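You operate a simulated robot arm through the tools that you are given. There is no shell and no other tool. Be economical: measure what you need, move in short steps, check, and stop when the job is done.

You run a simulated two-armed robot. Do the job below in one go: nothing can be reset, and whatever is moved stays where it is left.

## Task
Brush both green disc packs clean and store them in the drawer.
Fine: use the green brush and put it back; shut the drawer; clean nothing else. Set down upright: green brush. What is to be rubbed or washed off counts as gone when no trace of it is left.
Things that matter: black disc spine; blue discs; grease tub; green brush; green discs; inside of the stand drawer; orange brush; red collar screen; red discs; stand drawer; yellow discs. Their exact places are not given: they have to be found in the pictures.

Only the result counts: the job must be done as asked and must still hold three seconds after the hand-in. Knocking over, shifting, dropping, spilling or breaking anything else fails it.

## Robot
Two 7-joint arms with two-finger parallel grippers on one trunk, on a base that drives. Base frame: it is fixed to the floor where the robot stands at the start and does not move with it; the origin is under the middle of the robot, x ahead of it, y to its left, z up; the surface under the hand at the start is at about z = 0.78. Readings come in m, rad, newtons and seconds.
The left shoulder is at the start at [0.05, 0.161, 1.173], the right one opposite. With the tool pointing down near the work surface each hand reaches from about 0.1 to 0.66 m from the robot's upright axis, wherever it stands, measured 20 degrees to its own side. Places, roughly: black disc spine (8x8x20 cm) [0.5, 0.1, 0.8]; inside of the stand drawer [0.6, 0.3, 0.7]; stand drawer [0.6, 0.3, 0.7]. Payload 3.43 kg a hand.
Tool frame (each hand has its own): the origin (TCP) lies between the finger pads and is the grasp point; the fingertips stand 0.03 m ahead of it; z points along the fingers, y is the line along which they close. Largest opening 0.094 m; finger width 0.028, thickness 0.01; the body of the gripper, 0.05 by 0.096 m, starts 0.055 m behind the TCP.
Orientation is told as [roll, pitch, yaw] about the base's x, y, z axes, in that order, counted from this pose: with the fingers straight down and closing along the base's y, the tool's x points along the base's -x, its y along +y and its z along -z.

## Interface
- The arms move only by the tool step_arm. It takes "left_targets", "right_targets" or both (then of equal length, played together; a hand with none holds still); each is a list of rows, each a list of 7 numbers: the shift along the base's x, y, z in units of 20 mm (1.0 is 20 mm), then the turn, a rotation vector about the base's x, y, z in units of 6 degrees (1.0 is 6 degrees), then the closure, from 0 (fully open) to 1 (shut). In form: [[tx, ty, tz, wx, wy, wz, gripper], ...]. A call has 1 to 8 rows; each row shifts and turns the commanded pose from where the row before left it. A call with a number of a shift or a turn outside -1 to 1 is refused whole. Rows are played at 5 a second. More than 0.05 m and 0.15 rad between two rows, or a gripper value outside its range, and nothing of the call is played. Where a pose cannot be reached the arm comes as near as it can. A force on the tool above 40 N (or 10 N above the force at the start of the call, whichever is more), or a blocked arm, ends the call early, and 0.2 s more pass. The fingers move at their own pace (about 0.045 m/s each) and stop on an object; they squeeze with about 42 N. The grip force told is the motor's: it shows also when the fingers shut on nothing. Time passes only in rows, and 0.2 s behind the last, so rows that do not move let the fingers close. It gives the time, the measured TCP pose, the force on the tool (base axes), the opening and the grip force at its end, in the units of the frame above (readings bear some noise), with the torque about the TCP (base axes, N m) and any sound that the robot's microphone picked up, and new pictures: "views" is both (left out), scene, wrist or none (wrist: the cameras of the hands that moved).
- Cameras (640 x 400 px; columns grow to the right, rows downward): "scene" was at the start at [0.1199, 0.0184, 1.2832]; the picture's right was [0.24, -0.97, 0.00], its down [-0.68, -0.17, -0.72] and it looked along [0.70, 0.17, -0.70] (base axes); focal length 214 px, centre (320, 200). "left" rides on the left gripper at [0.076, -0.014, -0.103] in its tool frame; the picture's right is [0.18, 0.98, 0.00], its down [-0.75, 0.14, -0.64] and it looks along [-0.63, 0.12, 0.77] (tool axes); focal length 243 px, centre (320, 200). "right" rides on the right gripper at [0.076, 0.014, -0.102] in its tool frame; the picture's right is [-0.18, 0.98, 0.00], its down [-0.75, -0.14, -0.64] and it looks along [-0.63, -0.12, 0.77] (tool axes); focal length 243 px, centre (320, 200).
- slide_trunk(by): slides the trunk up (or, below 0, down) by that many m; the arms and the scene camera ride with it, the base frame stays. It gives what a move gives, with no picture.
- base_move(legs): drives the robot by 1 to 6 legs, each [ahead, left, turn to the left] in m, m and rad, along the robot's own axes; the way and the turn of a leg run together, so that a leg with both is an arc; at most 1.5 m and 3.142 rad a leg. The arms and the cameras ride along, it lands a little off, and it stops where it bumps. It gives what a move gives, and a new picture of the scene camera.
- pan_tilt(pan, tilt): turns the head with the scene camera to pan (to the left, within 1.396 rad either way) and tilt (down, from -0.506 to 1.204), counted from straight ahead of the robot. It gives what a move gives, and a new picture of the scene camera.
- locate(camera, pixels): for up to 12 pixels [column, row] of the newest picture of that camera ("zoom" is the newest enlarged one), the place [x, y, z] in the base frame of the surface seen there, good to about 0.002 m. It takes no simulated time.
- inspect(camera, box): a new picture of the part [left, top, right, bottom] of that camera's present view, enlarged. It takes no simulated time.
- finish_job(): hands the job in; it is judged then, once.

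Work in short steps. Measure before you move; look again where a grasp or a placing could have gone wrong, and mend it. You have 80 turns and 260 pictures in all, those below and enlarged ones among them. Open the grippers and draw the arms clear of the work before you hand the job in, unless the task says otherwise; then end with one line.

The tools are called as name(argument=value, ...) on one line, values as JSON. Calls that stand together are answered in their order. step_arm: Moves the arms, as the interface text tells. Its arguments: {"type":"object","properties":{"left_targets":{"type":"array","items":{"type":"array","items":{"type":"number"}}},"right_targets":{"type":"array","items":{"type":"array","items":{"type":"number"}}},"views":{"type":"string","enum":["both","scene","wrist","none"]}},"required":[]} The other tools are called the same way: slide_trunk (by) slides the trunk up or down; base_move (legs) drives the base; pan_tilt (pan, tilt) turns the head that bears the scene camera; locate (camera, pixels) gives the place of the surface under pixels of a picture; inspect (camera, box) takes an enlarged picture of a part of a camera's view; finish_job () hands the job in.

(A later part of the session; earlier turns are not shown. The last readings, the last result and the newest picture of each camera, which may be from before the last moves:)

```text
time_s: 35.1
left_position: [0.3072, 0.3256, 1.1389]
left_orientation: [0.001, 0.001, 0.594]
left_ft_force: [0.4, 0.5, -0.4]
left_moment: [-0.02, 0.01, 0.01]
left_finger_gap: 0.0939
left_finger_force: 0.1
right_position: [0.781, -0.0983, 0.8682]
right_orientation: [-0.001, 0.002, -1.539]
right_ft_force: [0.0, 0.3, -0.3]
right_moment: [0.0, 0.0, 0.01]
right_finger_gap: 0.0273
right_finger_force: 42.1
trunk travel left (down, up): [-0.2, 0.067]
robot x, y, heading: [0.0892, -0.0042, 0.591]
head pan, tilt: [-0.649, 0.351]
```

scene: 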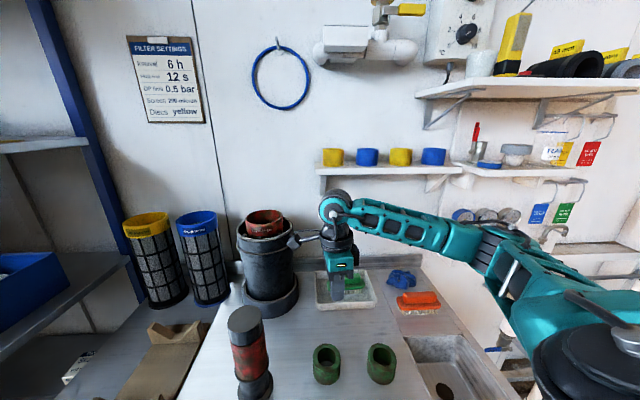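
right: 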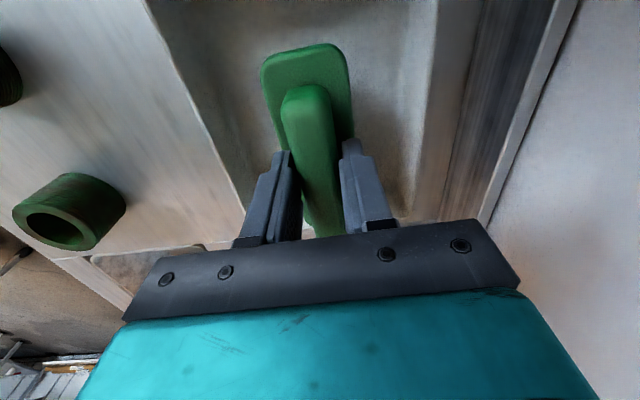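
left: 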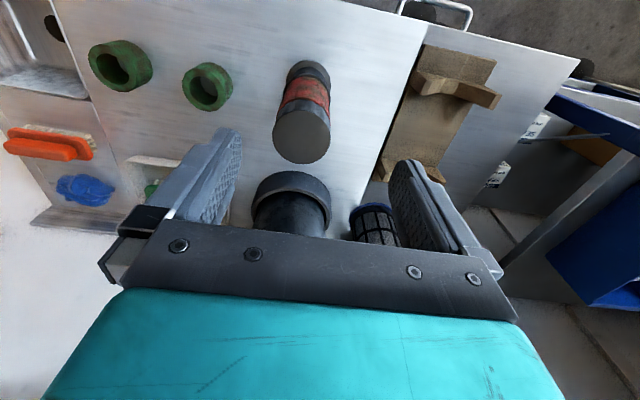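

Grip holds (gap 0.0273, brush moves with the hand). I raise to ~0.91 and retreat in −x, keeping under the shelf.

step_arm(right_targets=[[0, 0, 0.5, 0, 0, 0, 1], [0, 0, 0.5, 0, 0, 0, 1], [-0.3, 0, 0.6, 0, 0, 0, 1], [-0.6, 0, 0.3, 0, 0, 0, 1], [-0.8, 0.1, 0, 0, 0, 0, 1], [-0.8, 0.1, 0, 0, 0, 0, 1], [-0.8, 0.1, 0, 0, 0, 0, 1], [-0.8, 0.1, 0.3, 0, 0, 0, 1]], views="none")

step_arm(right_targets=[[-0.8, 0.3, 0.5, 0, 0, 0, 1], [-0.8, 0.3, 0.5, 0, 0, 0, 1], [-0.8, 0.3, 0.5, 0, 0, 0, 1], [-0.8, 0.3, 0.5, 0, 0, 0, 1], [-0.8, 0.3, 0.5, 0, 0, 0, 1]], views="wrist")

```text
time_s: 36.9
left_position: [0.3068, 0.3259, 1.1374]
left_orientation: [0.0, 0.002, 0.594]
left_ft_force: [-0.3, 0.4, 1.4]
left_moment: [-0.03, -0.03, 0.01]
left_finger_gap: 0.0939
left_finger_force: 0.0
right_position: [0.6988, -0.0894, 0.9142]
right_orientation: [-0.002, 0.002, -1.539]
right_ft_force: [0.3, -1.2, -1.1]
right_moment: [0.03, 0.02, 0.0]
right_finger_gap: 0.0275
right_finger_force: 41.9
trunk travel left (down, up): [-0.2, 0.067]
robot x, y, heading: [0.0903, 0.0011, 0.596]
head pan, tilt: [-0.649, 0.351]
```

```text
time_s: 38.1
left_position: [0.3064, 0.3243, 1.1377]
left_orientation: [-0.001, 0.001, 0.594]
left_ft_force: [0.0, -0.4, 0.7]
left_moment: [0.01, 0.03, -0.02]
left_finger_gap: 0.0938
left_finger_force: 0.0
right_position: [0.6183, -0.0619, 0.9636]
right_orientation: [-0.002, 0.002, -1.54]
right_ft_force: [-0.2, -0.3, -0.5]
right_moment: [0.02, -0.02, -0.05]
right_finger_gap: 0.0274
right_finger_force: 41.6
trunk travel left (down, up): [-0.2, 0.067]
robot x, y, heading: [0.0903, -0.0013, 0.596]
head pan, tilt: [-0.649, 0.351]
```

right: 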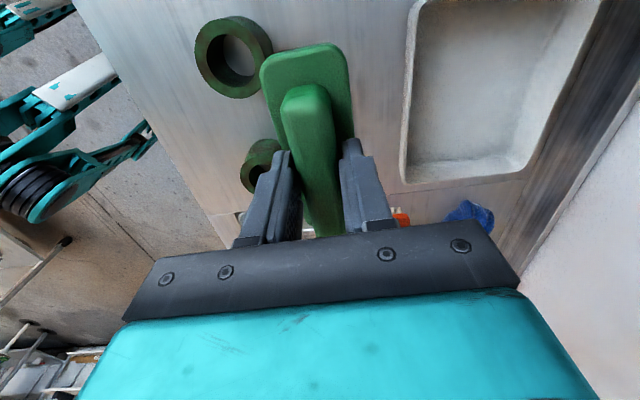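

Brush held well. I go over disc 2 (0.540,−0.140) and lower to just touch its top face (TCP ≈0.893) for a trial.

step_arm(right_targets=[[-0.8, -0.8, 0, 0, 0, 0, 1], [-0.8, -0.8, 0, 0, 0, 0, 1], [-0.8, -0.8, -0.7, 0, 0, 0, 1], [-0.8, -0.8, -0.7, 0, 0, 0, 1], [-0.7, -0.7, -0.7, 0, 0, 0, 1], [0, 0, -0.7, 0, 0, 0, 1], [0, 0, -0.5, 0, 0, 0, 1], [0, 0, -0.2, 0, 0, 0, 1]], views="wrist")

pan_tilt(pan=-0.6, tilt=0.9)

inspect(camera="scene", box=[300, 150, 440, 240])

```text
time_s: 39.9
left_position: [0.3082, 0.3252, 1.1387]
left_orientation: [0.001, 0.002, 0.594]
left_ft_force: [0.0, -0.5, -0.4]
left_moment: [0.01, -0.05, 0.01]
left_finger_gap: 0.0938
left_finger_force: 0.1
right_position: [0.5407, -0.1372, 0.8938]
right_orientation: [0.001, 0.001, -1.539]
right_ft_force: [-1.0, -0.2, 7.0]
right_moment: [-0.19, 0.26, 0.02]
right_finger_gap: 0.0232
right_finger_force: 42.0
trunk travel left (down, up): [-0.2, 0.067]
robot x, y, heading: [0.09, -0.001, 0.593]
head pan, tilt: [-0.649, 0.351]
```

right: 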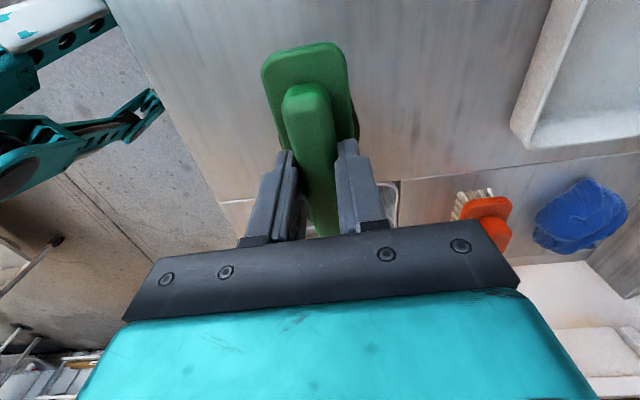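

```text
time_s: 40.9
left_position: [0.3055, 0.3249, 1.1378]
left_orientation: [0.0, 0.001, 0.592]
left_ft_force: [0.5, 0.1, 0.0]
left_moment: [0.0, 0.01, 0.01]
left_finger_gap: 0.0937
left_finger_force: 0.0
right_position: [0.54, -0.1384, 0.8936]
right_orientation: [0.0, 0.001, -1.539]
right_ft_force: [0.9, -1.4, 10.8]
right_moment: [-0.34, 0.03, 0.0]
right_finger_gap: 0.0229
right_finger_force: 42.0
trunk travel left (down, up): [-0.2, 0.067]
robot x, y, heading: [0.0924, 0.0022, 0.591]
head pan, tilt: [-0.6, 0.901]
```

scene: 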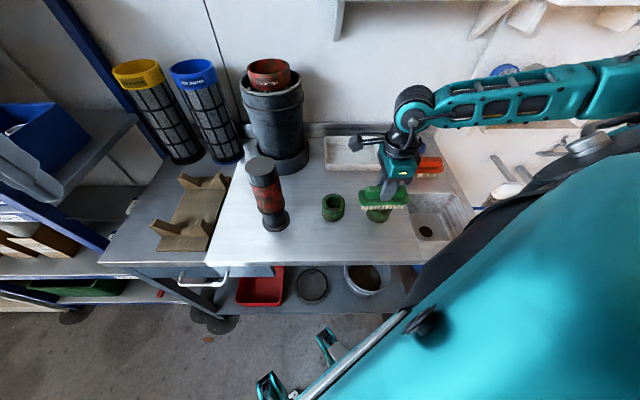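

```text
4.44 times, centred on (370, 195) of scene
```

zoom: 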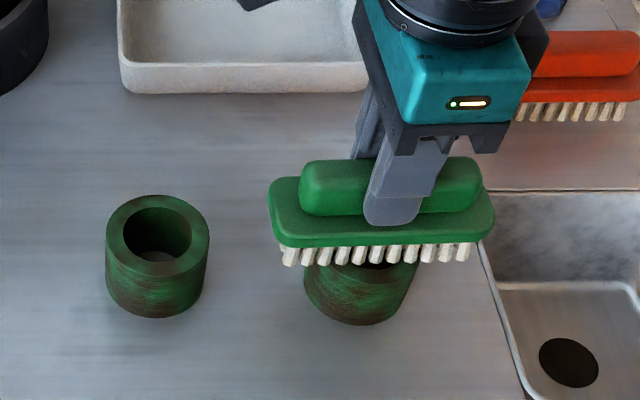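

Contact with ~10 N. I ease up slightly and do small strokes, then look.

step_arm(right_targets=[[0, 0, 0.06, 0, 0, 0, 1], [0, 0.8, 0, 0, 0, 0, 1], [0, -0.8, 0, 0, 0, 0, 1], [0, -0.8, 0, 0, 0, 0, 1], [0, 0.8, 0, 0, 0, 0, 1], [0.6, 0, 0, 0, 0, 0, 1], [-1, 0, 0, 0, 0, 0, 1], [0.4, 0, 0, 0, 0, 0, 1]], views="none")

step_arm(right_targets=[[0, 0, 1, 0, 0, 0, 1], [0.5, -0.5, 1, 0, 0, 0, 1], [1, -1, 0, 0, 0, 0, 1], [1, -1, 0, 0, 0, 0, 1]], views="scene")

inspect(camera="scene", box=[310, 180, 410, 242])

```text
time_s: 42.7
left_position: [0.3066, 0.3249, 1.1379]
left_orientation: [-0.001, 0.001, 0.593]
left_ft_force: [-0.5, 0.6, 0.7]
left_moment: [0.01, 0.03, -0.01]
left_finger_gap: 0.094
left_finger_force: 0.1
right_position: [0.5387, -0.1381, 0.8963]
right_orientation: [-0.002, 0.003, -1.538]
right_ft_force: [-2.3, 0.7, 5.0]
right_moment: [-0.05, 0.11, 0.02]
right_finger_gap: 0.0231
right_finger_force: 41.6
trunk travel left (down, up): [-0.2, 0.067]
robot x, y, heading: [0.0913, 0.0049, 0.589]
head pan, tilt: [-0.6, 0.901]
```

```text
time_s: 43.7
left_position: [0.3084, 0.3251, 1.1388]
left_orientation: [-0.001, 0.001, 0.593]
left_ft_force: [-0.5, 0.2, 0.3]
left_moment: [0.02, 0.0, -0.01]
left_finger_gap: 0.0937
left_finger_force: 0.0
right_position: [0.5904, -0.1881, 0.9327]
right_orientation: [0.001, 0.0, -1.538]
right_ft_force: [-0.3, -0.2, -1.0]
right_moment: [0.03, 0.03, -0.03]
right_finger_gap: 0.023
right_finger_force: 41.8
trunk travel left (down, up): [-0.2, 0.067]
robot x, y, heading: [0.0884, 0.0012, 0.588]
head pan, tilt: [-0.6, 0.901]
```

scene: 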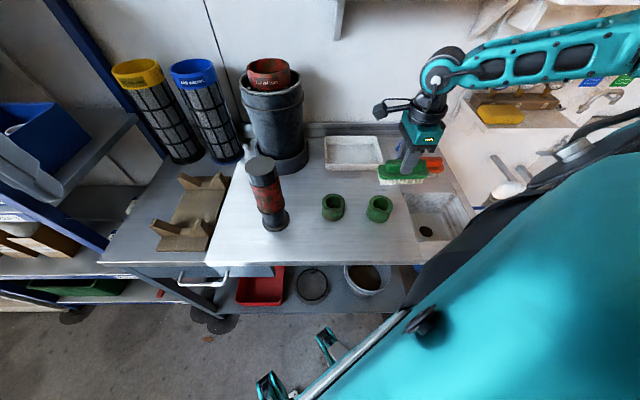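

```text
6.40 times, centred on (360, 211) of scene
```

zoom: 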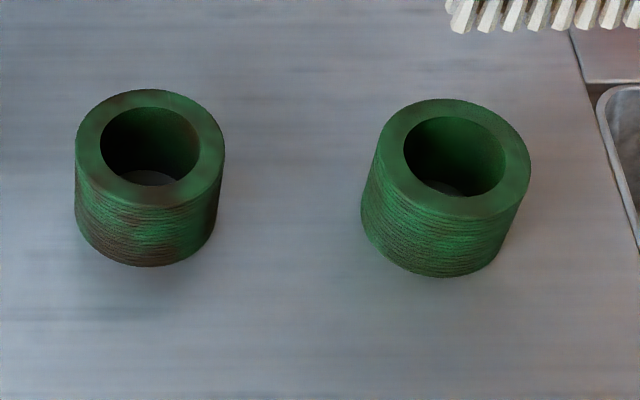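

The whole disc's dirt fades with rubbing on top. Disc 2 is much cleaner; I do more strokes to make sure.

step_arm(right_targets=[[-1, 1, 0, 0, 0, 0, 1], [-1, 1, -0.4, 0, 0, 0, 1], [-0.5, 0.5, -0.8, 0, 0, 0, 1], [0, 0, -0.65, 0, 0, 0, 1], [0, 0.8, 0, 0, 0, 0, 1], [0, -0.8, 0, 0, 0, 0, 1], [0, -0.8, 0, 0, 0, 0, 1], [0, 0.8, 0, 0, 0, 0, 1]], views="none")

step_arm(right_targets=[[0.5, 0, -0.04, 0, 0, 0, 1], [-1, 0, 0, 0, 0, 0, 1], [0.5, 0.5, 0, 0, 0, 0, 1], [0, -1, 0, 0, 0, 0, 1], [0, 0.5, 0, 0, 0, 0, 1], [0, 0, 1, 0, 0, 0, 1], [1, -0.8, 1, 0, 0, 0, 1], [1, -0.9, 0, 0, 0, 0, 1]], views="none")

inspect(camera="scene", box=[310, 180, 410, 242])

```text
time_s: 45.5
left_position: [0.3069, 0.324, 1.1363]
left_orientation: [-0.002, 0.004, 0.594]
left_ft_force: [0.3, 0.3, 0.5]
left_moment: [-0.01, -0.03, 0.0]
left_finger_gap: 0.0939
left_finger_force: 0.1
right_position: [0.5417, -0.1393, 0.898]
right_orientation: [-0.002, 0.003, -1.54]
right_ft_force: [0.3, 0.3, -0.9]
right_moment: [-0.04, -0.02, 0.03]
right_finger_gap: 0.0228
right_finger_force: 42.0
trunk travel left (down, up): [-0.2, 0.067]
robot x, y, heading: [0.0908, 0.0003, 0.594]
head pan, tilt: [-0.6, 0.901]
```

```text
time_s: 47.3
left_position: [0.3078, 0.3241, 1.1376]
left_orientation: [0.0, 0.002, 0.594]
left_ft_force: [1.2, 0.7, -0.5]
left_moment: [-0.01, 0.01, 0.02]
left_finger_gap: 0.0938
left_finger_force: 0.0
right_position: [0.5805, -0.1717, 0.9361]
right_orientation: [-0.003, 0.002, -1.539]
right_ft_force: [-0.4, -0.4, -1.9]
right_moment: [0.02, 0.01, -0.01]
right_finger_gap: 0.023
right_finger_force: 41.6
trunk travel left (down, up): [-0.2, 0.067]
robot x, y, heading: [0.0927, 0.0006, 0.592]
head pan, tilt: [-0.6, 0.901]
```

```text
6.40 times, centred on (360, 211) of scene
```

zoom: 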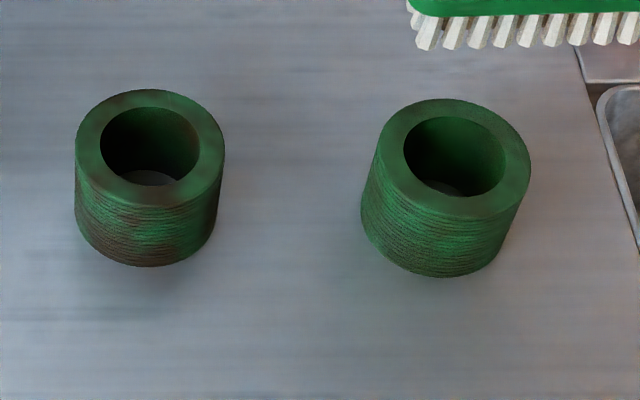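

That pass was barely in contact. Another pass, slightly lower (TCP≈0.8945).

step_arm(right_targets=[[-1, 0.8, 0, 0, 0, 0, 1], [-1, 0.8, -0.7, 0, 0, 0, 1], [0, 0, -0.8, 0, 0, 0, 1], [0, 0, -0.58, 0, 0, 0, 1], [0, 0.8, 0, 0, 0, 0, 1], [0, -0.8, 0, 0, 0, 0, 1], [0, -0.8, 0, 0, 0, 0, 1], [0, 0.8, 0, 0, 0, 0, 1]], views="none")

step_arm(right_targets=[[0.5, 0, 0, 0, 0, 0, 1], [-1, 0, 0, 0, 0, 0, 1], [0.5, 0.5, 0, 0, 0, 0, 1], [0, -1, 0, 0, 0, 0, 1], [0, 1, 0, 0, 0, 0, 1], [0, -0.8, 0, 0, 0, 0, 1], [0, 0.8, 0, 0, 0, 0, 1], [0, -0.5, 0, 0, 0, 0, 1]], views="none")

step_arm(right_targets=[[0, 0, 1, 0, 0, 0, 1], [0, 0, 1, 0, 0, 0, 1], [0.6, 1, 0, 0, 0, 0, 1], [1, 1, 0, 0, 0, 0, 1], [1, 1, 0, 0, 0, 0, 1]], views="scene")

inspect(camera="scene", box=[310, 180, 410, 242])

```text
time_s: 49.1
left_position: [0.3065, 0.3245, 1.1383]
left_orientation: [-0.001, 0.004, 0.595]
left_ft_force: [-0.7, 0.2, 0.0]
left_moment: [0.03, 0.03, -0.04]
left_finger_gap: 0.094
left_finger_force: 0.0
right_position: [0.5416, -0.1422, 0.8945]
right_orientation: [0.002, -0.004, -1.539]
right_ft_force: [1.8, -9.4, 23.7]
right_moment: [-0.49, -0.04, 0.01]
right_finger_gap: 0.0231
right_finger_force: 42.5
trunk travel left (down, up): [-0.2, 0.067]
robot x, y, heading: [0.0897, -0.003, 0.585]
head pan, tilt: [-0.6, 0.901]
```

```text
time_s: 50.9
left_position: [0.3068, 0.3248, 1.1367]
left_orientation: [-0.001, 0.001, 0.593]
left_ft_force: [0.1, -0.3, -0.2]
left_moment: [0.05, 0.0, 0.0]
left_finger_gap: 0.0938
left_finger_force: 0.1
right_position: [0.5406, -0.1421, 0.895]
right_orientation: [-0.004, 0.002, -1.541]
right_ft_force: [0.5, -0.2, -0.7]
right_moment: [0.01, -0.02, 0.01]
right_finger_gap: 0.0231
right_finger_force: 42.1
trunk travel left (down, up): [-0.2, 0.067]
robot x, y, heading: [0.0885, -0.004, 0.591]
head pan, tilt: [-0.6, 0.901]
```

```text
time_s: 52.1
left_position: [0.3062, 0.3253, 1.138]
left_orientation: [0.001, 0.002, 0.594]
left_ft_force: [0.8, -0.9, 0.1]
left_moment: [-0.03, 0.01, -0.01]
left_finger_gap: 0.0941
left_finger_force: 0.3
right_position: [0.5943, -0.0787, 0.9333]
right_orientation: [-0.002, -0.001, -1.538]
right_ft_force: [0.4, 0.4, -1.8]
right_moment: [0.0, 0.0, -0.04]
right_finger_gap: 0.0231
right_finger_force: 42.2
trunk travel left (down, up): [-0.2, 0.067]
robot x, y, heading: [0.0865, -0.0001, 0.592]
head pan, tilt: [-0.6, 0.901]
```

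scene: 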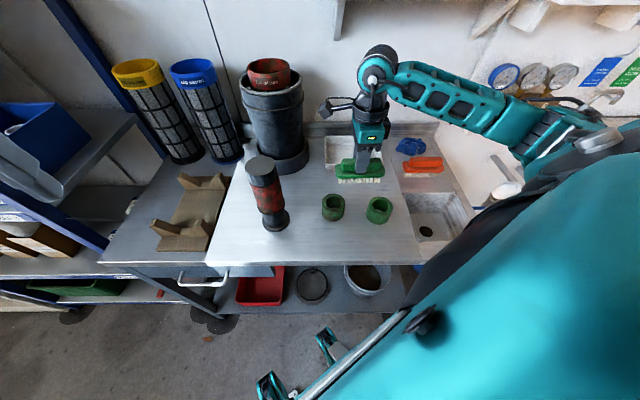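

```text
6.40 times, centred on (360, 211) of scene
```

zoom: 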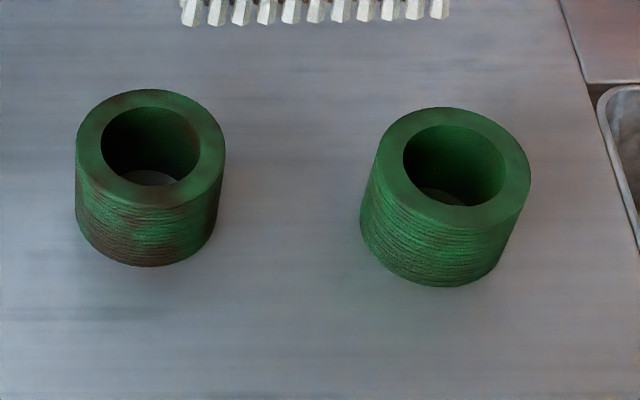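

Disc 2 now looks uniformly green. Now disc 1 at (0.546,−0.019): lower to contact and stroke, keeping clear of the spine at y≥0.08.

step_arm(right_targets=[[-0.8, 1, 0, 0, 0, 0, 1], [-0.8, 1, -0.3, 0, 0, 0, 1], [-0.8, 1, -0.6, 0, 0, 0, 1], [0, 0, -0.7, 0, 0, 0, 1], [0, 0, -0.38, 0, 0, 0, 1], [0, 0.6, 0, 0, 0, 0, 1], [0, -0.8, 0, 0, 0, 0, 1], [0, -0.6, 0, 0, 0, 0, 1]], views="none")

step_arm(right_targets=[[0, 0.8, 0, 0, 0, 0, 1], [0.5, 0, 0, 0, 0, 0, 1], [-1, 0, 0, 0, 0, 0, 1], [0.5, 0, 0, 0, 0, 0, 1], [0, 0.6, 0, 0, 0, 0, 1], [0, -1, 0, 0, 0, 0, 1], [0, 1, 0, 0, 0, 0, 1], [0, -0.6, 0, 0, 0, 0, 1]], views="none")

step_arm(right_targets=[[0, 0, 1, 0, 0, 0, 1], [0, 0, 1, 0, 0, 0, 1], [1, -1, 0, 0, 0, 0, 1], [1, -0.5, 0, 0, 0, 0, 1], [1, 0, 0, 0, 0, 0, 1]], views="scene")

inspect(camera="scene", box=[310, 180, 410, 242])

```text
time_s: 53.9
left_position: [0.3079, 0.3243, 1.1371]
left_orientation: [0.001, 0.001, 0.593]
left_ft_force: [0.5, -0.2, -0.4]
left_moment: [0.01, -0.02, 0.02]
left_finger_gap: 0.0941
left_finger_force: 0.0
right_position: [0.5454, -0.0365, 0.8954]
right_orientation: [-0.003, 0.0, -1.541]
right_ft_force: [-0.2, -0.4, -1.7]
right_moment: [-0.04, -0.04, -0.02]
right_finger_gap: 0.023
right_finger_force: 41.7
trunk travel left (down, up): [-0.2, 0.067]
robot x, y, heading: [0.0884, -0.0018, 0.596]
head pan, tilt: [-0.6, 0.901]
```

```text
time_s: 55.7
left_position: [0.3061, 0.324, 1.1395]
left_orientation: [0.0, 0.003, 0.594]
left_ft_force: [0.0, -0.5, 0.7]
left_moment: [-0.01, 0.02, -0.03]
left_finger_gap: 0.094
left_finger_force: 0.0
right_position: [0.5449, -0.0174, 0.8938]
right_orientation: [0.0, 0.005, -1.538]
right_ft_force: [0.0, 3.5, 9.7]
right_moment: [0.09, 0.04, 0.01]
right_finger_gap: 0.0231
right_finger_force: 42.0
trunk travel left (down, up): [-0.2, 0.067]
robot x, y, heading: [0.0906, 0.0023, 0.594]
head pan, tilt: [-0.6, 0.901]
```

```text
time_s: 56.9
left_position: [0.307, 0.325, 1.1367]
left_orientation: [0.001, 0.004, 0.592]
left_ft_force: [-0.6, 0.1, 0.5]
left_moment: [-0.01, 0.0, -0.02]
left_finger_gap: 0.0941
left_finger_force: 0.0
right_position: [0.606, -0.0501, 0.9348]
right_orientation: [-0.001, 0.003, -1.54]
right_ft_force: [0.0, -0.3, -1.0]
right_moment: [0.02, -0.02, 0.01]
right_finger_gap: 0.0231
right_finger_force: 42.3
trunk travel left (down, up): [-0.2, 0.067]
robot x, y, heading: [0.094, 0.0003, 0.59]
head pan, tilt: [-0.6, 0.901]
```

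scene: 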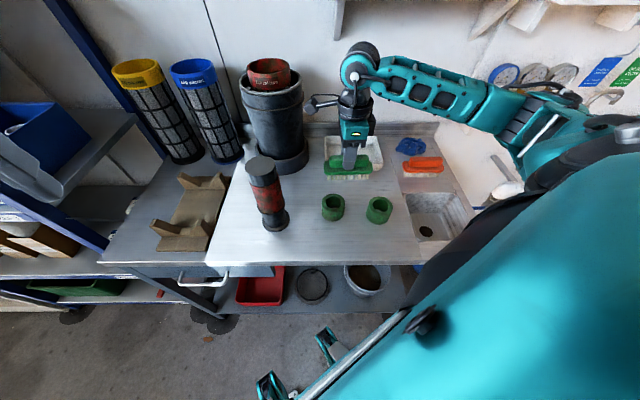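

```text
6.40 times, centred on (360, 211) of scene
```

zoom: 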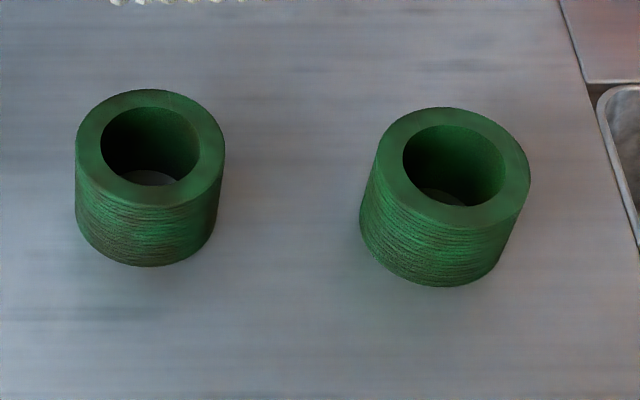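

Disc 1 still has faint traces; I do two more stroke passes slightly lower.

step_arm(right_targets=[[-1, 0.5, 0, 0, 0, 0, 1], [-1, 0.5, -0.4, 0, 0, 0, 1], [-1, 0.55, -0.8, 0, 0, 0, 1], [0, 0, -0.9, 0, 0, 0, 1], [0, 0.6, 0, 0, 0, 0, 1], [0, -0.8, 0, 0, 0, 0, 1], [0, -0.6, 0, 0, 0, 0, 1], [0, 0.8, 0, 0, 0, 0, 1]], views="none")

step_arm(right_targets=[[0.4, 0, -0.03, 0, 0, 0, 1], [-0.8, 0, 0, 0, 0, 0, 1], [0.4, 0.5, 0, 0, 0, 0, 1], [0, -1, 0, 0, 0, 0, 1], [0, 1, 0, 0, 0, 0, 1], [0, -1, 0, 0, 0, 0, 1], [0, 1, 0, 0, 0, 0, 1], [0, -0.5, 0, 0, 0, 0, 1]], views="none")

step_arm(right_targets=[[0.4, 0, 0, 0, 0, 0, 1], [-0.8, 0, 0, 0, 0, 0, 1], [0.4, 0.5, 0, 0, 0, 0, 1], [0, -1, 0, 0, 0, 0, 1], [0, 1, 0, 0, 0, 0, 1], [0, -0.5, 0, 0, 0, 0, 1], [0, 0, 1, 0, 0, 0, 1], [0, 0, 1, 0, 0, 0, 1]], views="none")

step_arm(right_targets=[[1, -0.5, 0, 0, 0, 0, 1], [1, -0.5, 0, 0, 0, 0, 1], [1, -0.5, 0, 0, 0, 0, 1]], views="scene")

inspect(camera="scene", box=[310, 180, 410, 242])

```text
time_s: 58.7
left_position: [0.3059, 0.3247, 1.1368]
left_orientation: [-0.001, 0.0, 0.593]
left_ft_force: [-0.3, 0.4, 0.0]
left_moment: [-0.02, 0.02, 0.0]
left_finger_gap: 0.094
left_finger_force: 0.0
right_position: [0.5441, -0.0209, 0.8947]
right_orientation: [0.003, -0.003, -1.543]
right_ft_force: [1.5, -9.4, 21.1]
right_moment: [-0.36, -0.03, 0.0]
right_finger_gap: 0.0231
right_finger_force: 41.8
trunk travel left (down, up): [-0.2, 0.067]
robot x, y, heading: [0.0897, -0.0064, 0.59]
head pan, tilt: [-0.6, 0.901]
```

```text
time_s: 60.5
left_position: [0.3074, 0.3265, 1.138]
left_orientation: [0.001, 0.001, 0.594]
left_ft_force: [0.3, 0.9, 0.6]
left_moment: [-0.06, 0.02, 0.0]
left_finger_gap: 0.0941
left_finger_force: 0.1
right_position: [0.5425, -0.0173, 0.8933]
right_orientation: [-0.003, 0.005, -1.537]
right_ft_force: [-0.6, 5.5, 14.7]
right_moment: [0.74, -0.02, 0.08]
right_finger_gap: 0.0233
right_finger_force: 42.1
trunk travel left (down, up): [-0.2, 0.067]
robot x, y, heading: [0.0878, 0.0, 0.593]
head pan, tilt: [-0.6, 0.901]
```

```text
time_s: 62.3
left_position: [0.3067, 0.3251, 1.138]
left_orientation: [-0.001, 0.002, 0.594]
left_ft_force: [-0.1, -0.3, 0.2]
left_moment: [0.01, 0.01, 0.0]
left_finger_gap: 0.0943
left_finger_force: 0.1
right_position: [0.5459, -0.019, 0.9322]
right_orientation: [-0.002, 0.0, -1.539]
right_ft_force: [0.8, 0.8, -1.4]
right_moment: [0.02, 0.01, -0.04]
right_finger_gap: 0.0228
right_finger_force: 41.9
trunk travel left (down, up): [-0.2, 0.067]
robot x, y, heading: [0.0933, 0.0007, 0.595]
head pan, tilt: [-0.6, 0.901]
```

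```text
time_s: 63.1
left_position: [0.3076, 0.3237, 1.1374]
left_orientation: [0.0, 0.001, 0.594]
left_ft_force: [-0.8, 0.4, 0.5]
left_moment: [-0.03, 0.01, 0.0]
left_finger_gap: 0.0938
left_finger_force: 0.0
right_position: [0.604, -0.0474, 0.9318]
right_orientation: [-0.001, 0.003, -1.539]
right_ft_force: [0.7, 0.0, -0.7]
right_moment: [-0.01, -0.03, -0.01]
right_finger_gap: 0.0233
right_finger_force: 42.0
trunk travel left (down, up): [-0.2, 0.067]
robot x, y, heading: [0.089, -0.0001, 0.588]
head pan, tilt: [-0.6, 0.901]
```

scene: 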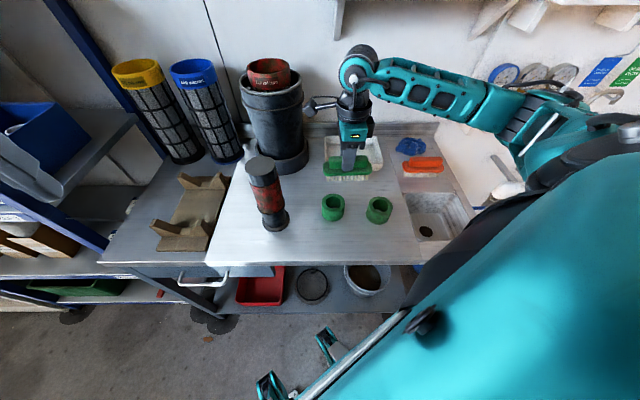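

```text
6.40 times, centred on (360, 211) of scene
```

zoom: 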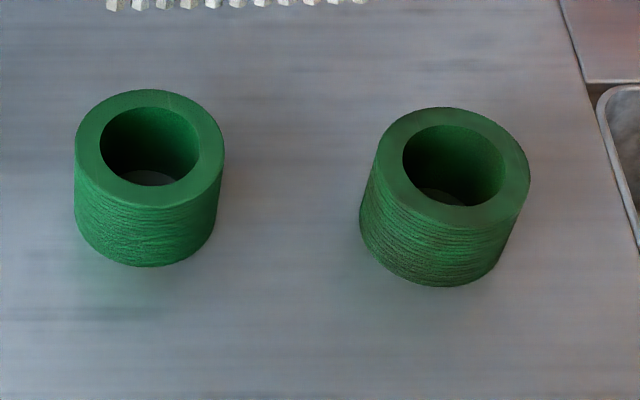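

Disc 1 is now bright green, showing that disc 2 still has a faint brown film. Two more passes on disc 2 (now ≈(0.536,−0.140)).

step_arm(right_targets=[[-0.5, -1, 0, 0, 0, 0, 1], [-0.7, -1, 0, 0, 0, 0, 1], [-0.7, -1, 0, 0, 0, 0, 1], [-0.7, -1, -0.5, 0, 0, 0, 1], [-0.75, -0.6, -0.7, 0, 0, 0, 1], [0, 0, -0.75, 0, 0, 0, 1], [0, 0.6, 0, 0, 0, 0, 1], [0, -0.8, 0, 0, 0, 0, 1]], views="none")

step_arm(right_targets=[[0.4, 0.2, -0.03, 0, 0, 0, 1], [-0.8, 0, 0, 0, 0, 0, 1], [0.4, 0.5, 0, 0, 0, 0, 1], [0, -1, 0, 0, 0, 0, 1], [0, 1, 0, 0, 0, 0, 1], [0, -1, 0, 0, 0, 0, 1], [0, 1, 0, 0, 0, 0, 1], [0, -0.5, 0, 0, 0, 0, 1]], views="none")

step_arm(right_targets=[[0.4, 0, 0, 0, 0, 0, 1], [-0.8, 0, 0, 0, 0, 0, 1], [0.4, 0.5, 0, 0, 0, 0, 1], [0, -1, 0, 0, 0, 0, 1], [0, 1, 0, 0, 0, 0, 1], [0, -0.5, 0, 0, 0, 0, 1], [0, 0, 1, 0, 0, 0, 1], [0, 0, 1, 0, 0, 0, 1]], views="none")

step_arm(right_targets=[[1, 0.5, 0, 0, 0, 0, 1], [1, 0.5, 0, 0, 0, 0, 1], [1, 0.5, 0, 0, 0, 0, 1], [1, 0.5, 0, 0, 0, 0, 1]], views="scene")

inspect(camera="scene", box=[310, 180, 410, 242])

```text
time_s: 64.9
left_position: [0.3069, 0.3236, 1.1379]
left_orientation: [0.001, 0.001, 0.594]
left_ft_force: [-0.7, -0.7, 0.8]
left_moment: [-0.02, -0.03, -0.02]
left_finger_gap: 0.0939
left_finger_force: 0.0
right_position: [0.5369, -0.1463, 0.8934]
right_orientation: [-0.001, 0.002, -1.539]
right_ft_force: [-0.5, -0.4, 1.6]
right_moment: [0.08, 0.01, -0.01]
right_finger_gap: 0.023
right_finger_force: 42.2
trunk travel left (down, up): [-0.2, 0.067]
robot x, y, heading: [0.0934, -0.0002, 0.591]
head pan, tilt: [-0.6, 0.901]
```

```text
time_s: 66.7
left_position: [0.3067, 0.3254, 1.1375]
left_orientation: [-0.001, 0.005, 0.593]
left_ft_force: [0.6, 0.5, -0.5]
left_moment: [0.02, 0.0, 0.01]
left_finger_gap: 0.0942
left_finger_force: 0.0
right_position: [0.5371, -0.1393, 0.8944]
right_orientation: [0.0, 0.005, -1.54]
right_ft_force: [0.4, 3.3, 8.9]
right_moment: [0.35, 0.07, -0.04]
right_finger_gap: 0.0232
right_finger_force: 42.5
trunk travel left (down, up): [-0.2, 0.067]
robot x, y, heading: [0.084, 0.0025, 0.594]
head pan, tilt: [-0.6, 0.901]
```

```text
time_s: 68.5
left_position: [0.3065, 0.325, 1.1378]
left_orientation: [0.0, 0.002, 0.595]
left_ft_force: [0.6, 0.2, 0.4]
left_moment: [0.0, 0.0, -0.01]
left_finger_gap: 0.0939
left_finger_force: 0.1
right_position: [0.5373, -0.1411, 0.9335]
right_orientation: [-0.004, 0.002, -1.537]
right_ft_force: [-0.3, -0.9, -1.2]
right_moment: [0.0, 0.02, -0.02]
right_finger_gap: 0.0228
right_finger_force: 41.9
trunk travel left (down, up): [-0.2, 0.067]
robot x, y, heading: [0.089, 0.0012, 0.596]
head pan, tilt: [-0.6, 0.901]
```

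```text
time_s: 69.5
left_position: [0.3078, 0.3257, 1.1369]
left_orientation: [0.0, 0.004, 0.591]
left_ft_force: [-0.1, -0.1, 0.3]
left_moment: [-0.01, 0.02, 0.0]
left_finger_gap: 0.094
left_finger_force: 0.2
right_position: [0.6189, -0.1005, 0.9325]
right_orientation: [-0.002, 0.001, -1.539]
right_ft_force: [-0.3, -0.1, -1.0]
right_moment: [-0.02, -0.02, 0.03]
right_finger_gap: 0.0231
right_finger_force: 41.7
trunk travel left (down, up): [-0.2, 0.067]
robot x, y, heading: [0.0913, -0.0014, 0.592]
head pan, tilt: [-0.6, 0.901]
```

scene: 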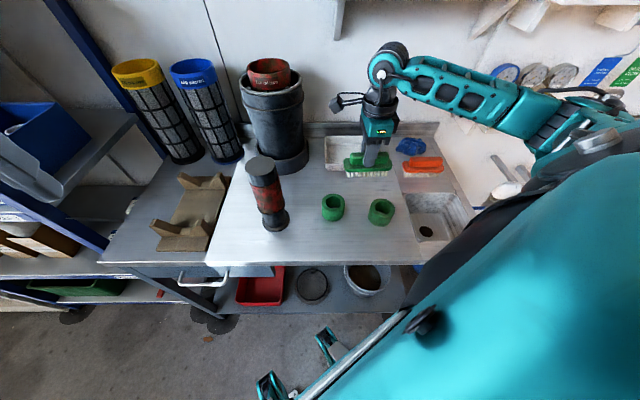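

```text
6.40 times, centred on (360, 211) of scene
```

zoom: 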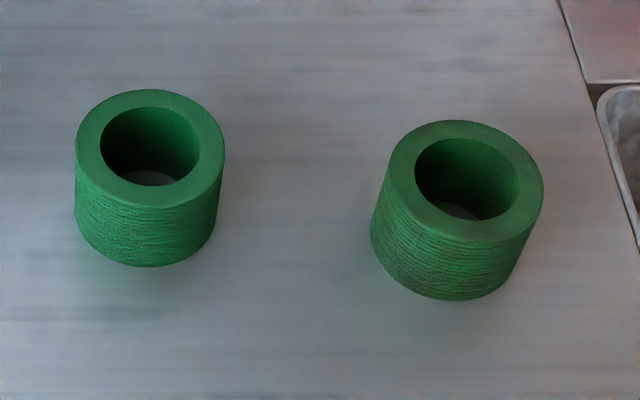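

Disc 2 is nearly there but still faintly brown near the bottom. I locate it.

locate(camera="zoom", pixels=[[466, 128], [465, 232], [398, 175], [534, 175], [85, 145], [217, 145], [150, 96], [150, 195]])

```text
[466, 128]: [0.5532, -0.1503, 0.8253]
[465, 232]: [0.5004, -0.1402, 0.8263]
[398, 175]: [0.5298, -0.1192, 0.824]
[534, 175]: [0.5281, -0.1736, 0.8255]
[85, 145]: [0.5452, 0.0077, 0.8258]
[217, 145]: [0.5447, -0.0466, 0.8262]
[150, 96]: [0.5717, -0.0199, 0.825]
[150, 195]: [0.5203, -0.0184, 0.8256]
```

Disc 2 centre (0.527,−0.146). More strokes there.

step_arm(right_targets=[[-1, -0.5, 0, 0, 0, 0, 1], [-1, -0.5, 0, 0, 0, 0, 1], [-1, -0.5, 0, 0, 0, 0, 1], [-1, -0.5, -0.5, 0, 0, 0, 1], [-0.6, -0.3, -0.7, 0, 0, 0, 1], [0, 0, -0.8, 0, 0, 0, 1], [0, 0.6, 0, 0, 0, 0, 1], [0, -0.8, 0, 0, 0, 0, 1]], views="none")

step_arm(right_targets=[[0, 0.7, -0.03, 0, 0, 0, 1], [0, -1, 0, 0, 0, 0, 1], [0, 1, 0, 0, 0, 0, 1], [0, -1, 0, 0, 0, 0, 1], [0, 1, 0, 0, 0, 0, 1], [0, -1, 0, 0, 0, 0, 1], [0, 1, 0, 0, 0, 0, 1], [0, -0.5, 0, 0, 0, 0, 1]], views="none")

step_arm(right_targets=[[0, 0.7, 0, 0, 0, 0, 1], [0, -1, 0, 0, 0, 0, 1], [0, 1, 0, 0, 0, 0, 1], [0, -1, 0, 0, 0, 0, 1], [0.4, 0.3, 0, 0, 0, 0, 1], [0, 0, 1, 0, 0, 0, 1], [0.5, 0, 1, 0, 0, 0, 1], [1, 0, 0, 0, 0, 0, 1]], views="none")

step_arm(right_targets=[[1, 0.5, 0, 0, 0, 0, 1], [1, 0.5, 0, 0, 0, 0, 1], [1, 0.5, 0, 0, 0, 0, 1]], views="scene")

inspect(camera="scene", box=[310, 180, 410, 242])

```text
time_s: 71.3
left_position: [0.3076, 0.325, 1.1387]
left_orientation: [0.0, 0.002, 0.594]
left_ft_force: [0.2, -0.2, -0.5]
left_moment: [0.02, -0.01, 0.0]
left_finger_gap: 0.0941
left_finger_force: 0.2
right_position: [0.5278, -0.1515, 0.8946]
right_orientation: [0.0, 0.005, -1.539]
right_ft_force: [-0.4, 0.6, 8.2]
right_moment: [0.27, 0.07, 0.03]
right_finger_gap: 0.023
right_finger_force: 42.4
trunk travel left (down, up): [-0.2, 0.067]
robot x, y, heading: [0.0913, -0.0008, 0.592]
head pan, tilt: [-0.6, 0.901]
```

```text
time_s: 73.1
left_position: [0.3056, 0.3257, 1.1377]
left_orientation: [-0.003, 0.001, 0.594]
left_ft_force: [0.5, 0.2, -0.2]
left_moment: [0.01, 0.01, -0.03]
left_finger_gap: 0.0941
left_finger_force: 0.2
right_position: [0.525, -0.1436, 0.8917]
right_orientation: [0.003, 0.007, -1.538]
right_ft_force: [-0.2, 7.2, 22.4]
right_moment: [0.41, 0.07, -0.01]
right_finger_gap: 0.0229
right_finger_force: 42.1
trunk travel left (down, up): [-0.2, 0.067]
robot x, y, heading: [0.0895, -0.0008, 0.598]
head pan, tilt: [-0.6, 0.901]
```

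```text
time_s: 74.9
left_position: [0.3069, 0.3249, 1.1381]
left_orientation: [0.0, 0.002, 0.595]
left_ft_force: [0.2, 0.4, 0.0]
left_moment: [0.0, 0.01, 0.05]
left_finger_gap: 0.0939
left_finger_force: 0.1
right_position: [0.5653, -0.1463, 0.9334]
right_orientation: [-0.002, 0.002, -1.54]
right_ft_force: [-0.8, 0.3, 0.3]
right_moment: [0.0, 0.01, 0.01]
right_finger_gap: 0.0231
right_finger_force: 42.2
trunk travel left (down, up): [-0.2, 0.067]
robot x, y, heading: [0.0895, 0.0004, 0.594]
head pan, tilt: [-0.6, 0.901]
```

```text
time_s: 75.7
left_position: [0.307, 0.3234, 1.1367]
left_orientation: [0.0, 0.004, 0.594]
left_ft_force: [-1.2, 0.6, 0.3]
left_moment: [-0.01, 0.0, 0.0]
left_finger_gap: 0.0942
left_finger_force: 0.0
right_position: [0.6241, -0.1178, 0.9342]
right_orientation: [-0.002, 0.0, -1.538]
right_ft_force: [0.6, 0.7, -0.7]
right_moment: [0.03, 0.01, 0.02]
right_finger_gap: 0.0229
right_finger_force: 42.1
trunk travel left (down, up): [-0.2, 0.067]
robot x, y, heading: [0.0881, -0.0008, 0.597]
head pan, tilt: [-0.6, 0.901]
```

scene: 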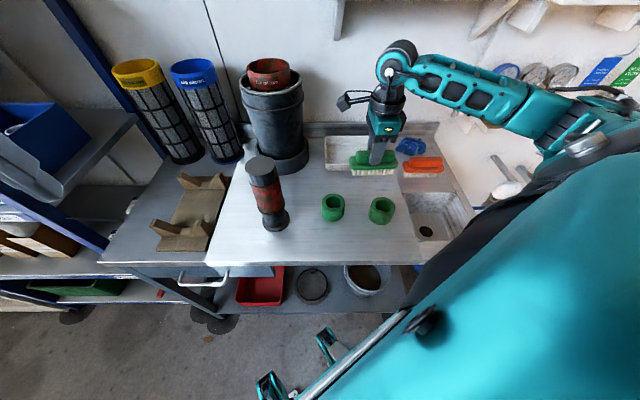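

```text
6.40 times, centred on (360, 211) of scene
```

zoom: 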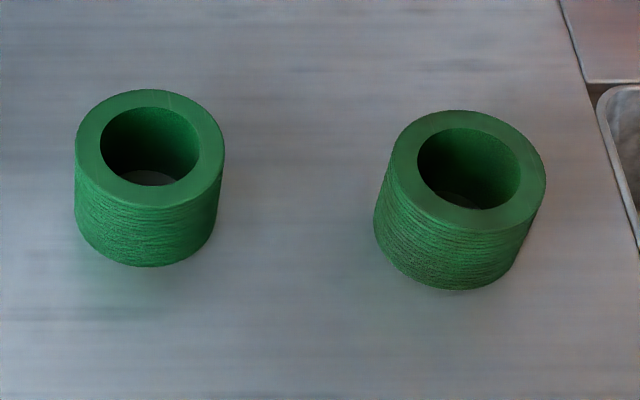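

Compare both discs in a tighter zoom.

inspect(camera="scene", box=[364, 194, 400, 228])

inspect(camera="scene", box=[316, 190, 352, 224])

```text
11.76 times, centred on (382, 211) of scene
```

zoom: 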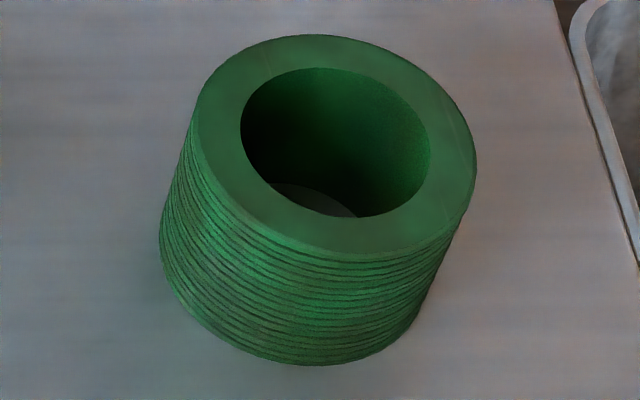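

```text
11.76 times, centred on (334, 207) of scene
```

zoom: 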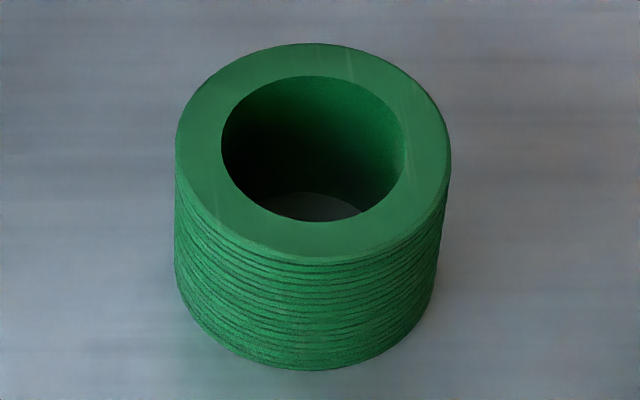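

Disc 1 is uniform with fine clean texture; disc 2 still shows slight mottling. Another set of strokes on disc 2.

step_arm(right_targets=[[-1, -0.3, 0, 0, 0, 0, 1], [-1, -0.3, 0, 0, 0, 0, 1], [-1, -0.3, 0, 0, 0, 0, 1], [-1, -0.3, -0.5, 0, 0, 0, 1], [-0.55, -0.25, -0.8, 0, 0, 0, 1], [0, 0, -0.8, 0, 0, 0, 1], [0, 0.6, 0, 0, 0, 0, 1], [0, -0.8, 0, 0, 0, 0, 1]], views="none")

step_arm(right_targets=[[0, 0.7, -0.03, 0, 0, 0, 1], [0, -1, 0, 0, 0, 0, 1], [0, 1, 0, 0, 0, 0, 1], [0, -1, 0, 0, 0, 0, 1], [0, 1, 0, 0, 0, 0, 1], [0, -1, 0, 0, 0, 0, 1], [0, 1, 0, 0, 0, 0, 1], [0, -0.5, 0, 0, 0, 0, 1]], views="none")

step_arm(right_targets=[[0, 0.7, 0, 0, 0, 0, 1], [0, -1, 0, 0, 0, 0, 1], [0, 1, 0, 0, 0, 0, 1], [0, -1, 0, 0, 0, 0, 1], [0.4, 0.3, 0, 0, 0, 0, 1], [0, 0, 1, 0, 0, 0, 1], [0.5, 0, 1, 0, 0, 0, 1], [1, 0, 0, 0, 0, 0, 1]], views="none")

step_arm(right_targets=[[1, 0.5, 0, 0, 0, 0, 1], [1, 0.5, 0, 0, 0, 0, 1], [1, 0.5, 0, 0, 0, 0, 1]], views="wrist")

inspect(camera="scene", box=[364, 194, 400, 228])

```text
time_s: 77.5
left_position: [0.3048, 0.3259, 1.137]
left_orientation: [-0.001, 0.001, 0.595]
left_ft_force: [0.6, 0.4, -0.7]
left_moment: [0.01, 0.02, -0.01]
left_finger_gap: 0.0937
left_finger_force: 0.1
right_position: [0.5323, -0.1485, 0.8931]
right_orientation: [0.002, 0.006, -1.537]
right_ft_force: [0.9, 6.5, 21.3]
right_moment: [0.43, 0.14, -0.08]
right_finger_gap: 0.0231
right_finger_force: 42.0
trunk travel left (down, up): [-0.2, 0.067]
robot x, y, heading: [0.087, 0.0019, 0.589]
head pan, tilt: [-0.6, 0.901]
```

```text
time_s: 78.2
left_position: [0.3048, 0.3247, 1.1382]
left_orientation: [-0.002, 0.001, 0.592]
left_ft_force: [1.0, 0.7, 0.9]
left_moment: [0.02, 0.04, -0.01]
left_finger_gap: 0.0943
left_finger_force: 0.0
right_position: [0.5323, -0.1486, 0.8937]
right_orientation: [0.004, -0.002, -1.533]
right_ft_force: [-6.5, -1.8, 22.0]
right_moment: [0.34, 0.64, 0.21]
right_finger_gap: 0.0232
right_finger_force: 42.2
trunk travel left (down, up): [-0.2, 0.067]
robot x, y, heading: [0.0885, -0.0006, 0.593]
head pan, tilt: [-0.6, 0.901]
stopped in row 3 (right hand): the force on the tool passed its limit at 49 N (the readings are from after the stop); the commanded pose is now the measured one
```

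```text
time_s: 78.9
left_position: [0.3056, 0.3252, 1.1387]
left_orientation: [-0.001, 0.002, 0.593]
left_ft_force: [0.7, 0.9, 0.0]
left_moment: [0.03, 0.02, 0.0]
left_finger_gap: 0.0941
left_finger_force: 0.1
right_position: [0.5344, -0.1489, 0.8923]
right_orientation: [0.009, -0.014, -1.535]
right_ft_force: [-6.3, -2.1, 20.6]
right_moment: [0.29, 0.65, 0.14]
right_finger_gap: 0.023
right_finger_force: 42.3
trunk travel left (down, up): [-0.2, 0.067]
robot x, y, heading: [0.0924, 0.0018, 0.59]
head pan, tilt: [-0.6, 0.901]
stopped in row 3 (right hand): the force on the tool passed its limit at 52 N (the readings are from after the stop); the commanded pose is now the measured one
```

```text
time_s: 79.7
left_position: [0.3048, 0.3261, 1.138]
left_orientation: [-0.003, 0.0, 0.591]
left_ft_force: [-1.0, 0.4, -0.3]
left_moment: [0.02, -0.03, 0.01]
left_finger_gap: 0.0942
left_finger_force: 0.1
right_position: [0.5959, -0.1205, 0.8933]
right_orientation: [0.01, -0.018, -1.538]
right_ft_force: [-6.4, -2.9, 24.6]
right_moment: [0.36, 0.72, 0.14]
right_finger_gap: 0.0233
right_finger_force: 41.9
trunk travel left (down, up): [-0.2, 0.067]
robot x, y, heading: [0.0908, -0.0015, 0.59]
head pan, tilt: [-0.6, 0.901]
```

right: 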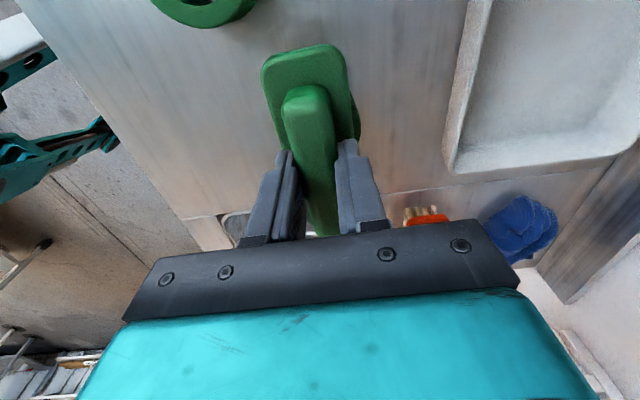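

```text
11.76 times, centred on (382, 211) of scene
```

zoom: 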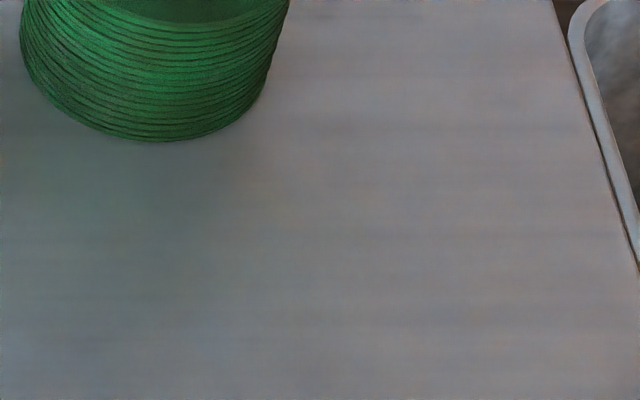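

The force limits stopped the lift and I dragged disc 2 about 6 cm, still upright. I lift the brush, move off and look.

step_arm(right_targets=[[0, 0, 0.6, 0, 0, 0, 1], [0, 0, 0.8, 0, 0, 0, 1], [0, 0, 0.8, 0, 0, 0, 1], [1, 0, 0, 0, 0, 0, 1], [1, 0, 0, 0, 0, 0, 1], [1, 0, 0, 0, 0, 0, 1]], views="scene")

inspect(camera="scene", box=[310, 180, 410, 242])

```text
time_s: 81.1
left_position: [0.3069, 0.3248, 1.1373]
left_orientation: [0.0, 0.003, 0.595]
left_ft_force: [-0.3, 0.5, -0.2]
left_moment: [0.01, 0.01, 0.01]
left_finger_gap: 0.0942
left_finger_force: 0.0
right_position: [0.6561, -0.1222, 0.9359]
right_orientation: [0.007, -0.016, -1.537]
right_ft_force: [0.7, -0.1, -0.1]
right_moment: [0.02, 0.01, -0.03]
right_finger_gap: 0.023
right_finger_force: 42.1
trunk travel left (down, up): [-0.2, 0.067]
robot x, y, heading: [0.0906, -0.0021, 0.594]
head pan, tilt: [-0.6, 0.901]
```

scene: 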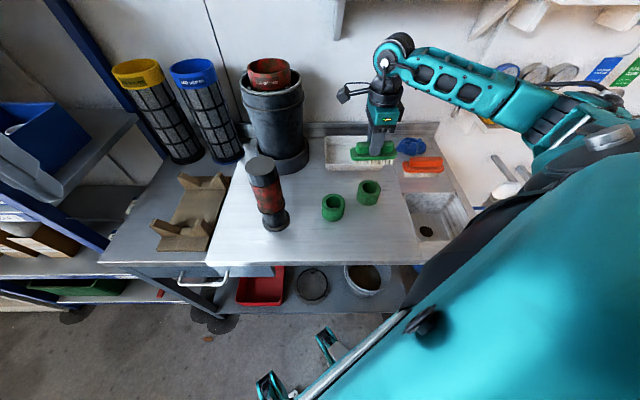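

```text
6.40 times, centred on (360, 211) of scene
```

zoom: 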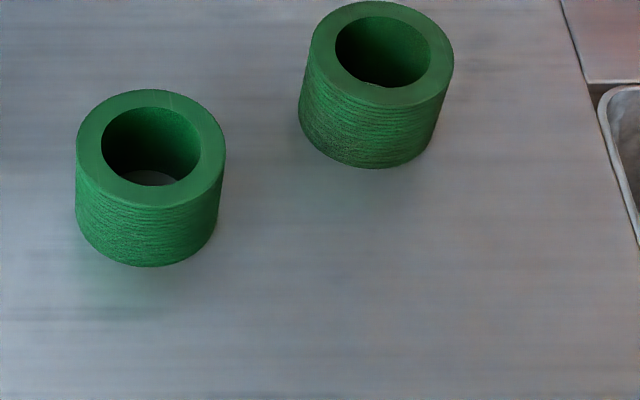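

Zoom in on both to verify, before putting the brush back.

inspect(camera="scene", box=[352, 176, 386, 210])

inspect(camera="scene", box=[345, 130, 410, 172])

locate(camera="zoom", pixels=[[55, 165], [475, 145], [60, 215], [470, 200], [130, 125], [370, 120], [270, 250], [150, 290]])

```text
11.76 times, centred on (369, 193) of scene
```

zoom: 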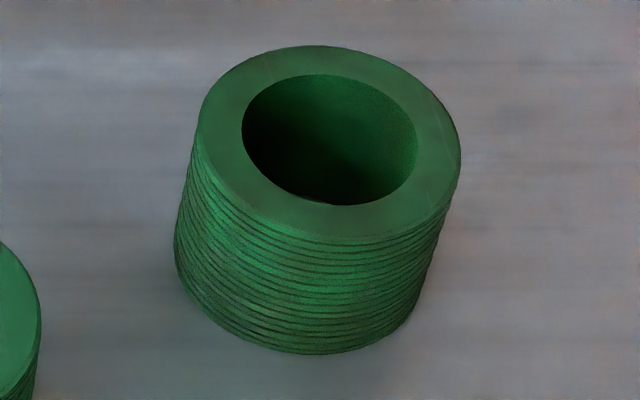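

```text
9.52 times, centred on (378, 151) of scene
```

zoom: 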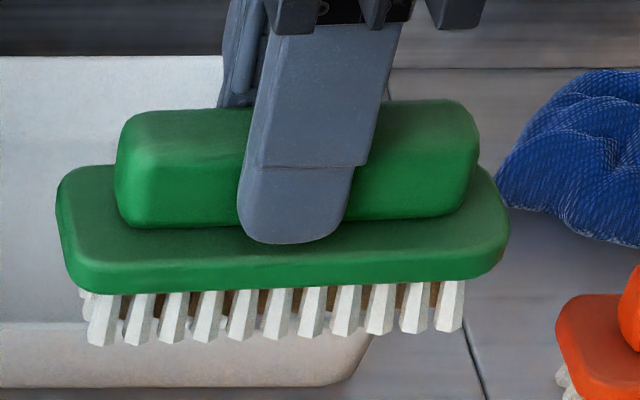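

```text
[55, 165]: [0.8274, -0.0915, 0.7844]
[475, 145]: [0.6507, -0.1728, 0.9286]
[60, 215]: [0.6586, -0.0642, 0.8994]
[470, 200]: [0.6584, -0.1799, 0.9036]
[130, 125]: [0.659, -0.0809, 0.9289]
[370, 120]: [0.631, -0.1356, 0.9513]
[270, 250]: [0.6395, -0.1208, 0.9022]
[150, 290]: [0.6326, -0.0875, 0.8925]
```

Disc 2 may still have a very faint unevenness; I do one more gentle pass. First its precise centre.

locate(camera="scene", pixels=[[363, 186], [375, 187], [369, 181], [369, 193]])

```text
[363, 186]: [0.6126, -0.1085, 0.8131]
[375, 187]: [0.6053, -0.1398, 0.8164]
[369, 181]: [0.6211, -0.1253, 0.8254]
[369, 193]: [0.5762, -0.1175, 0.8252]
```

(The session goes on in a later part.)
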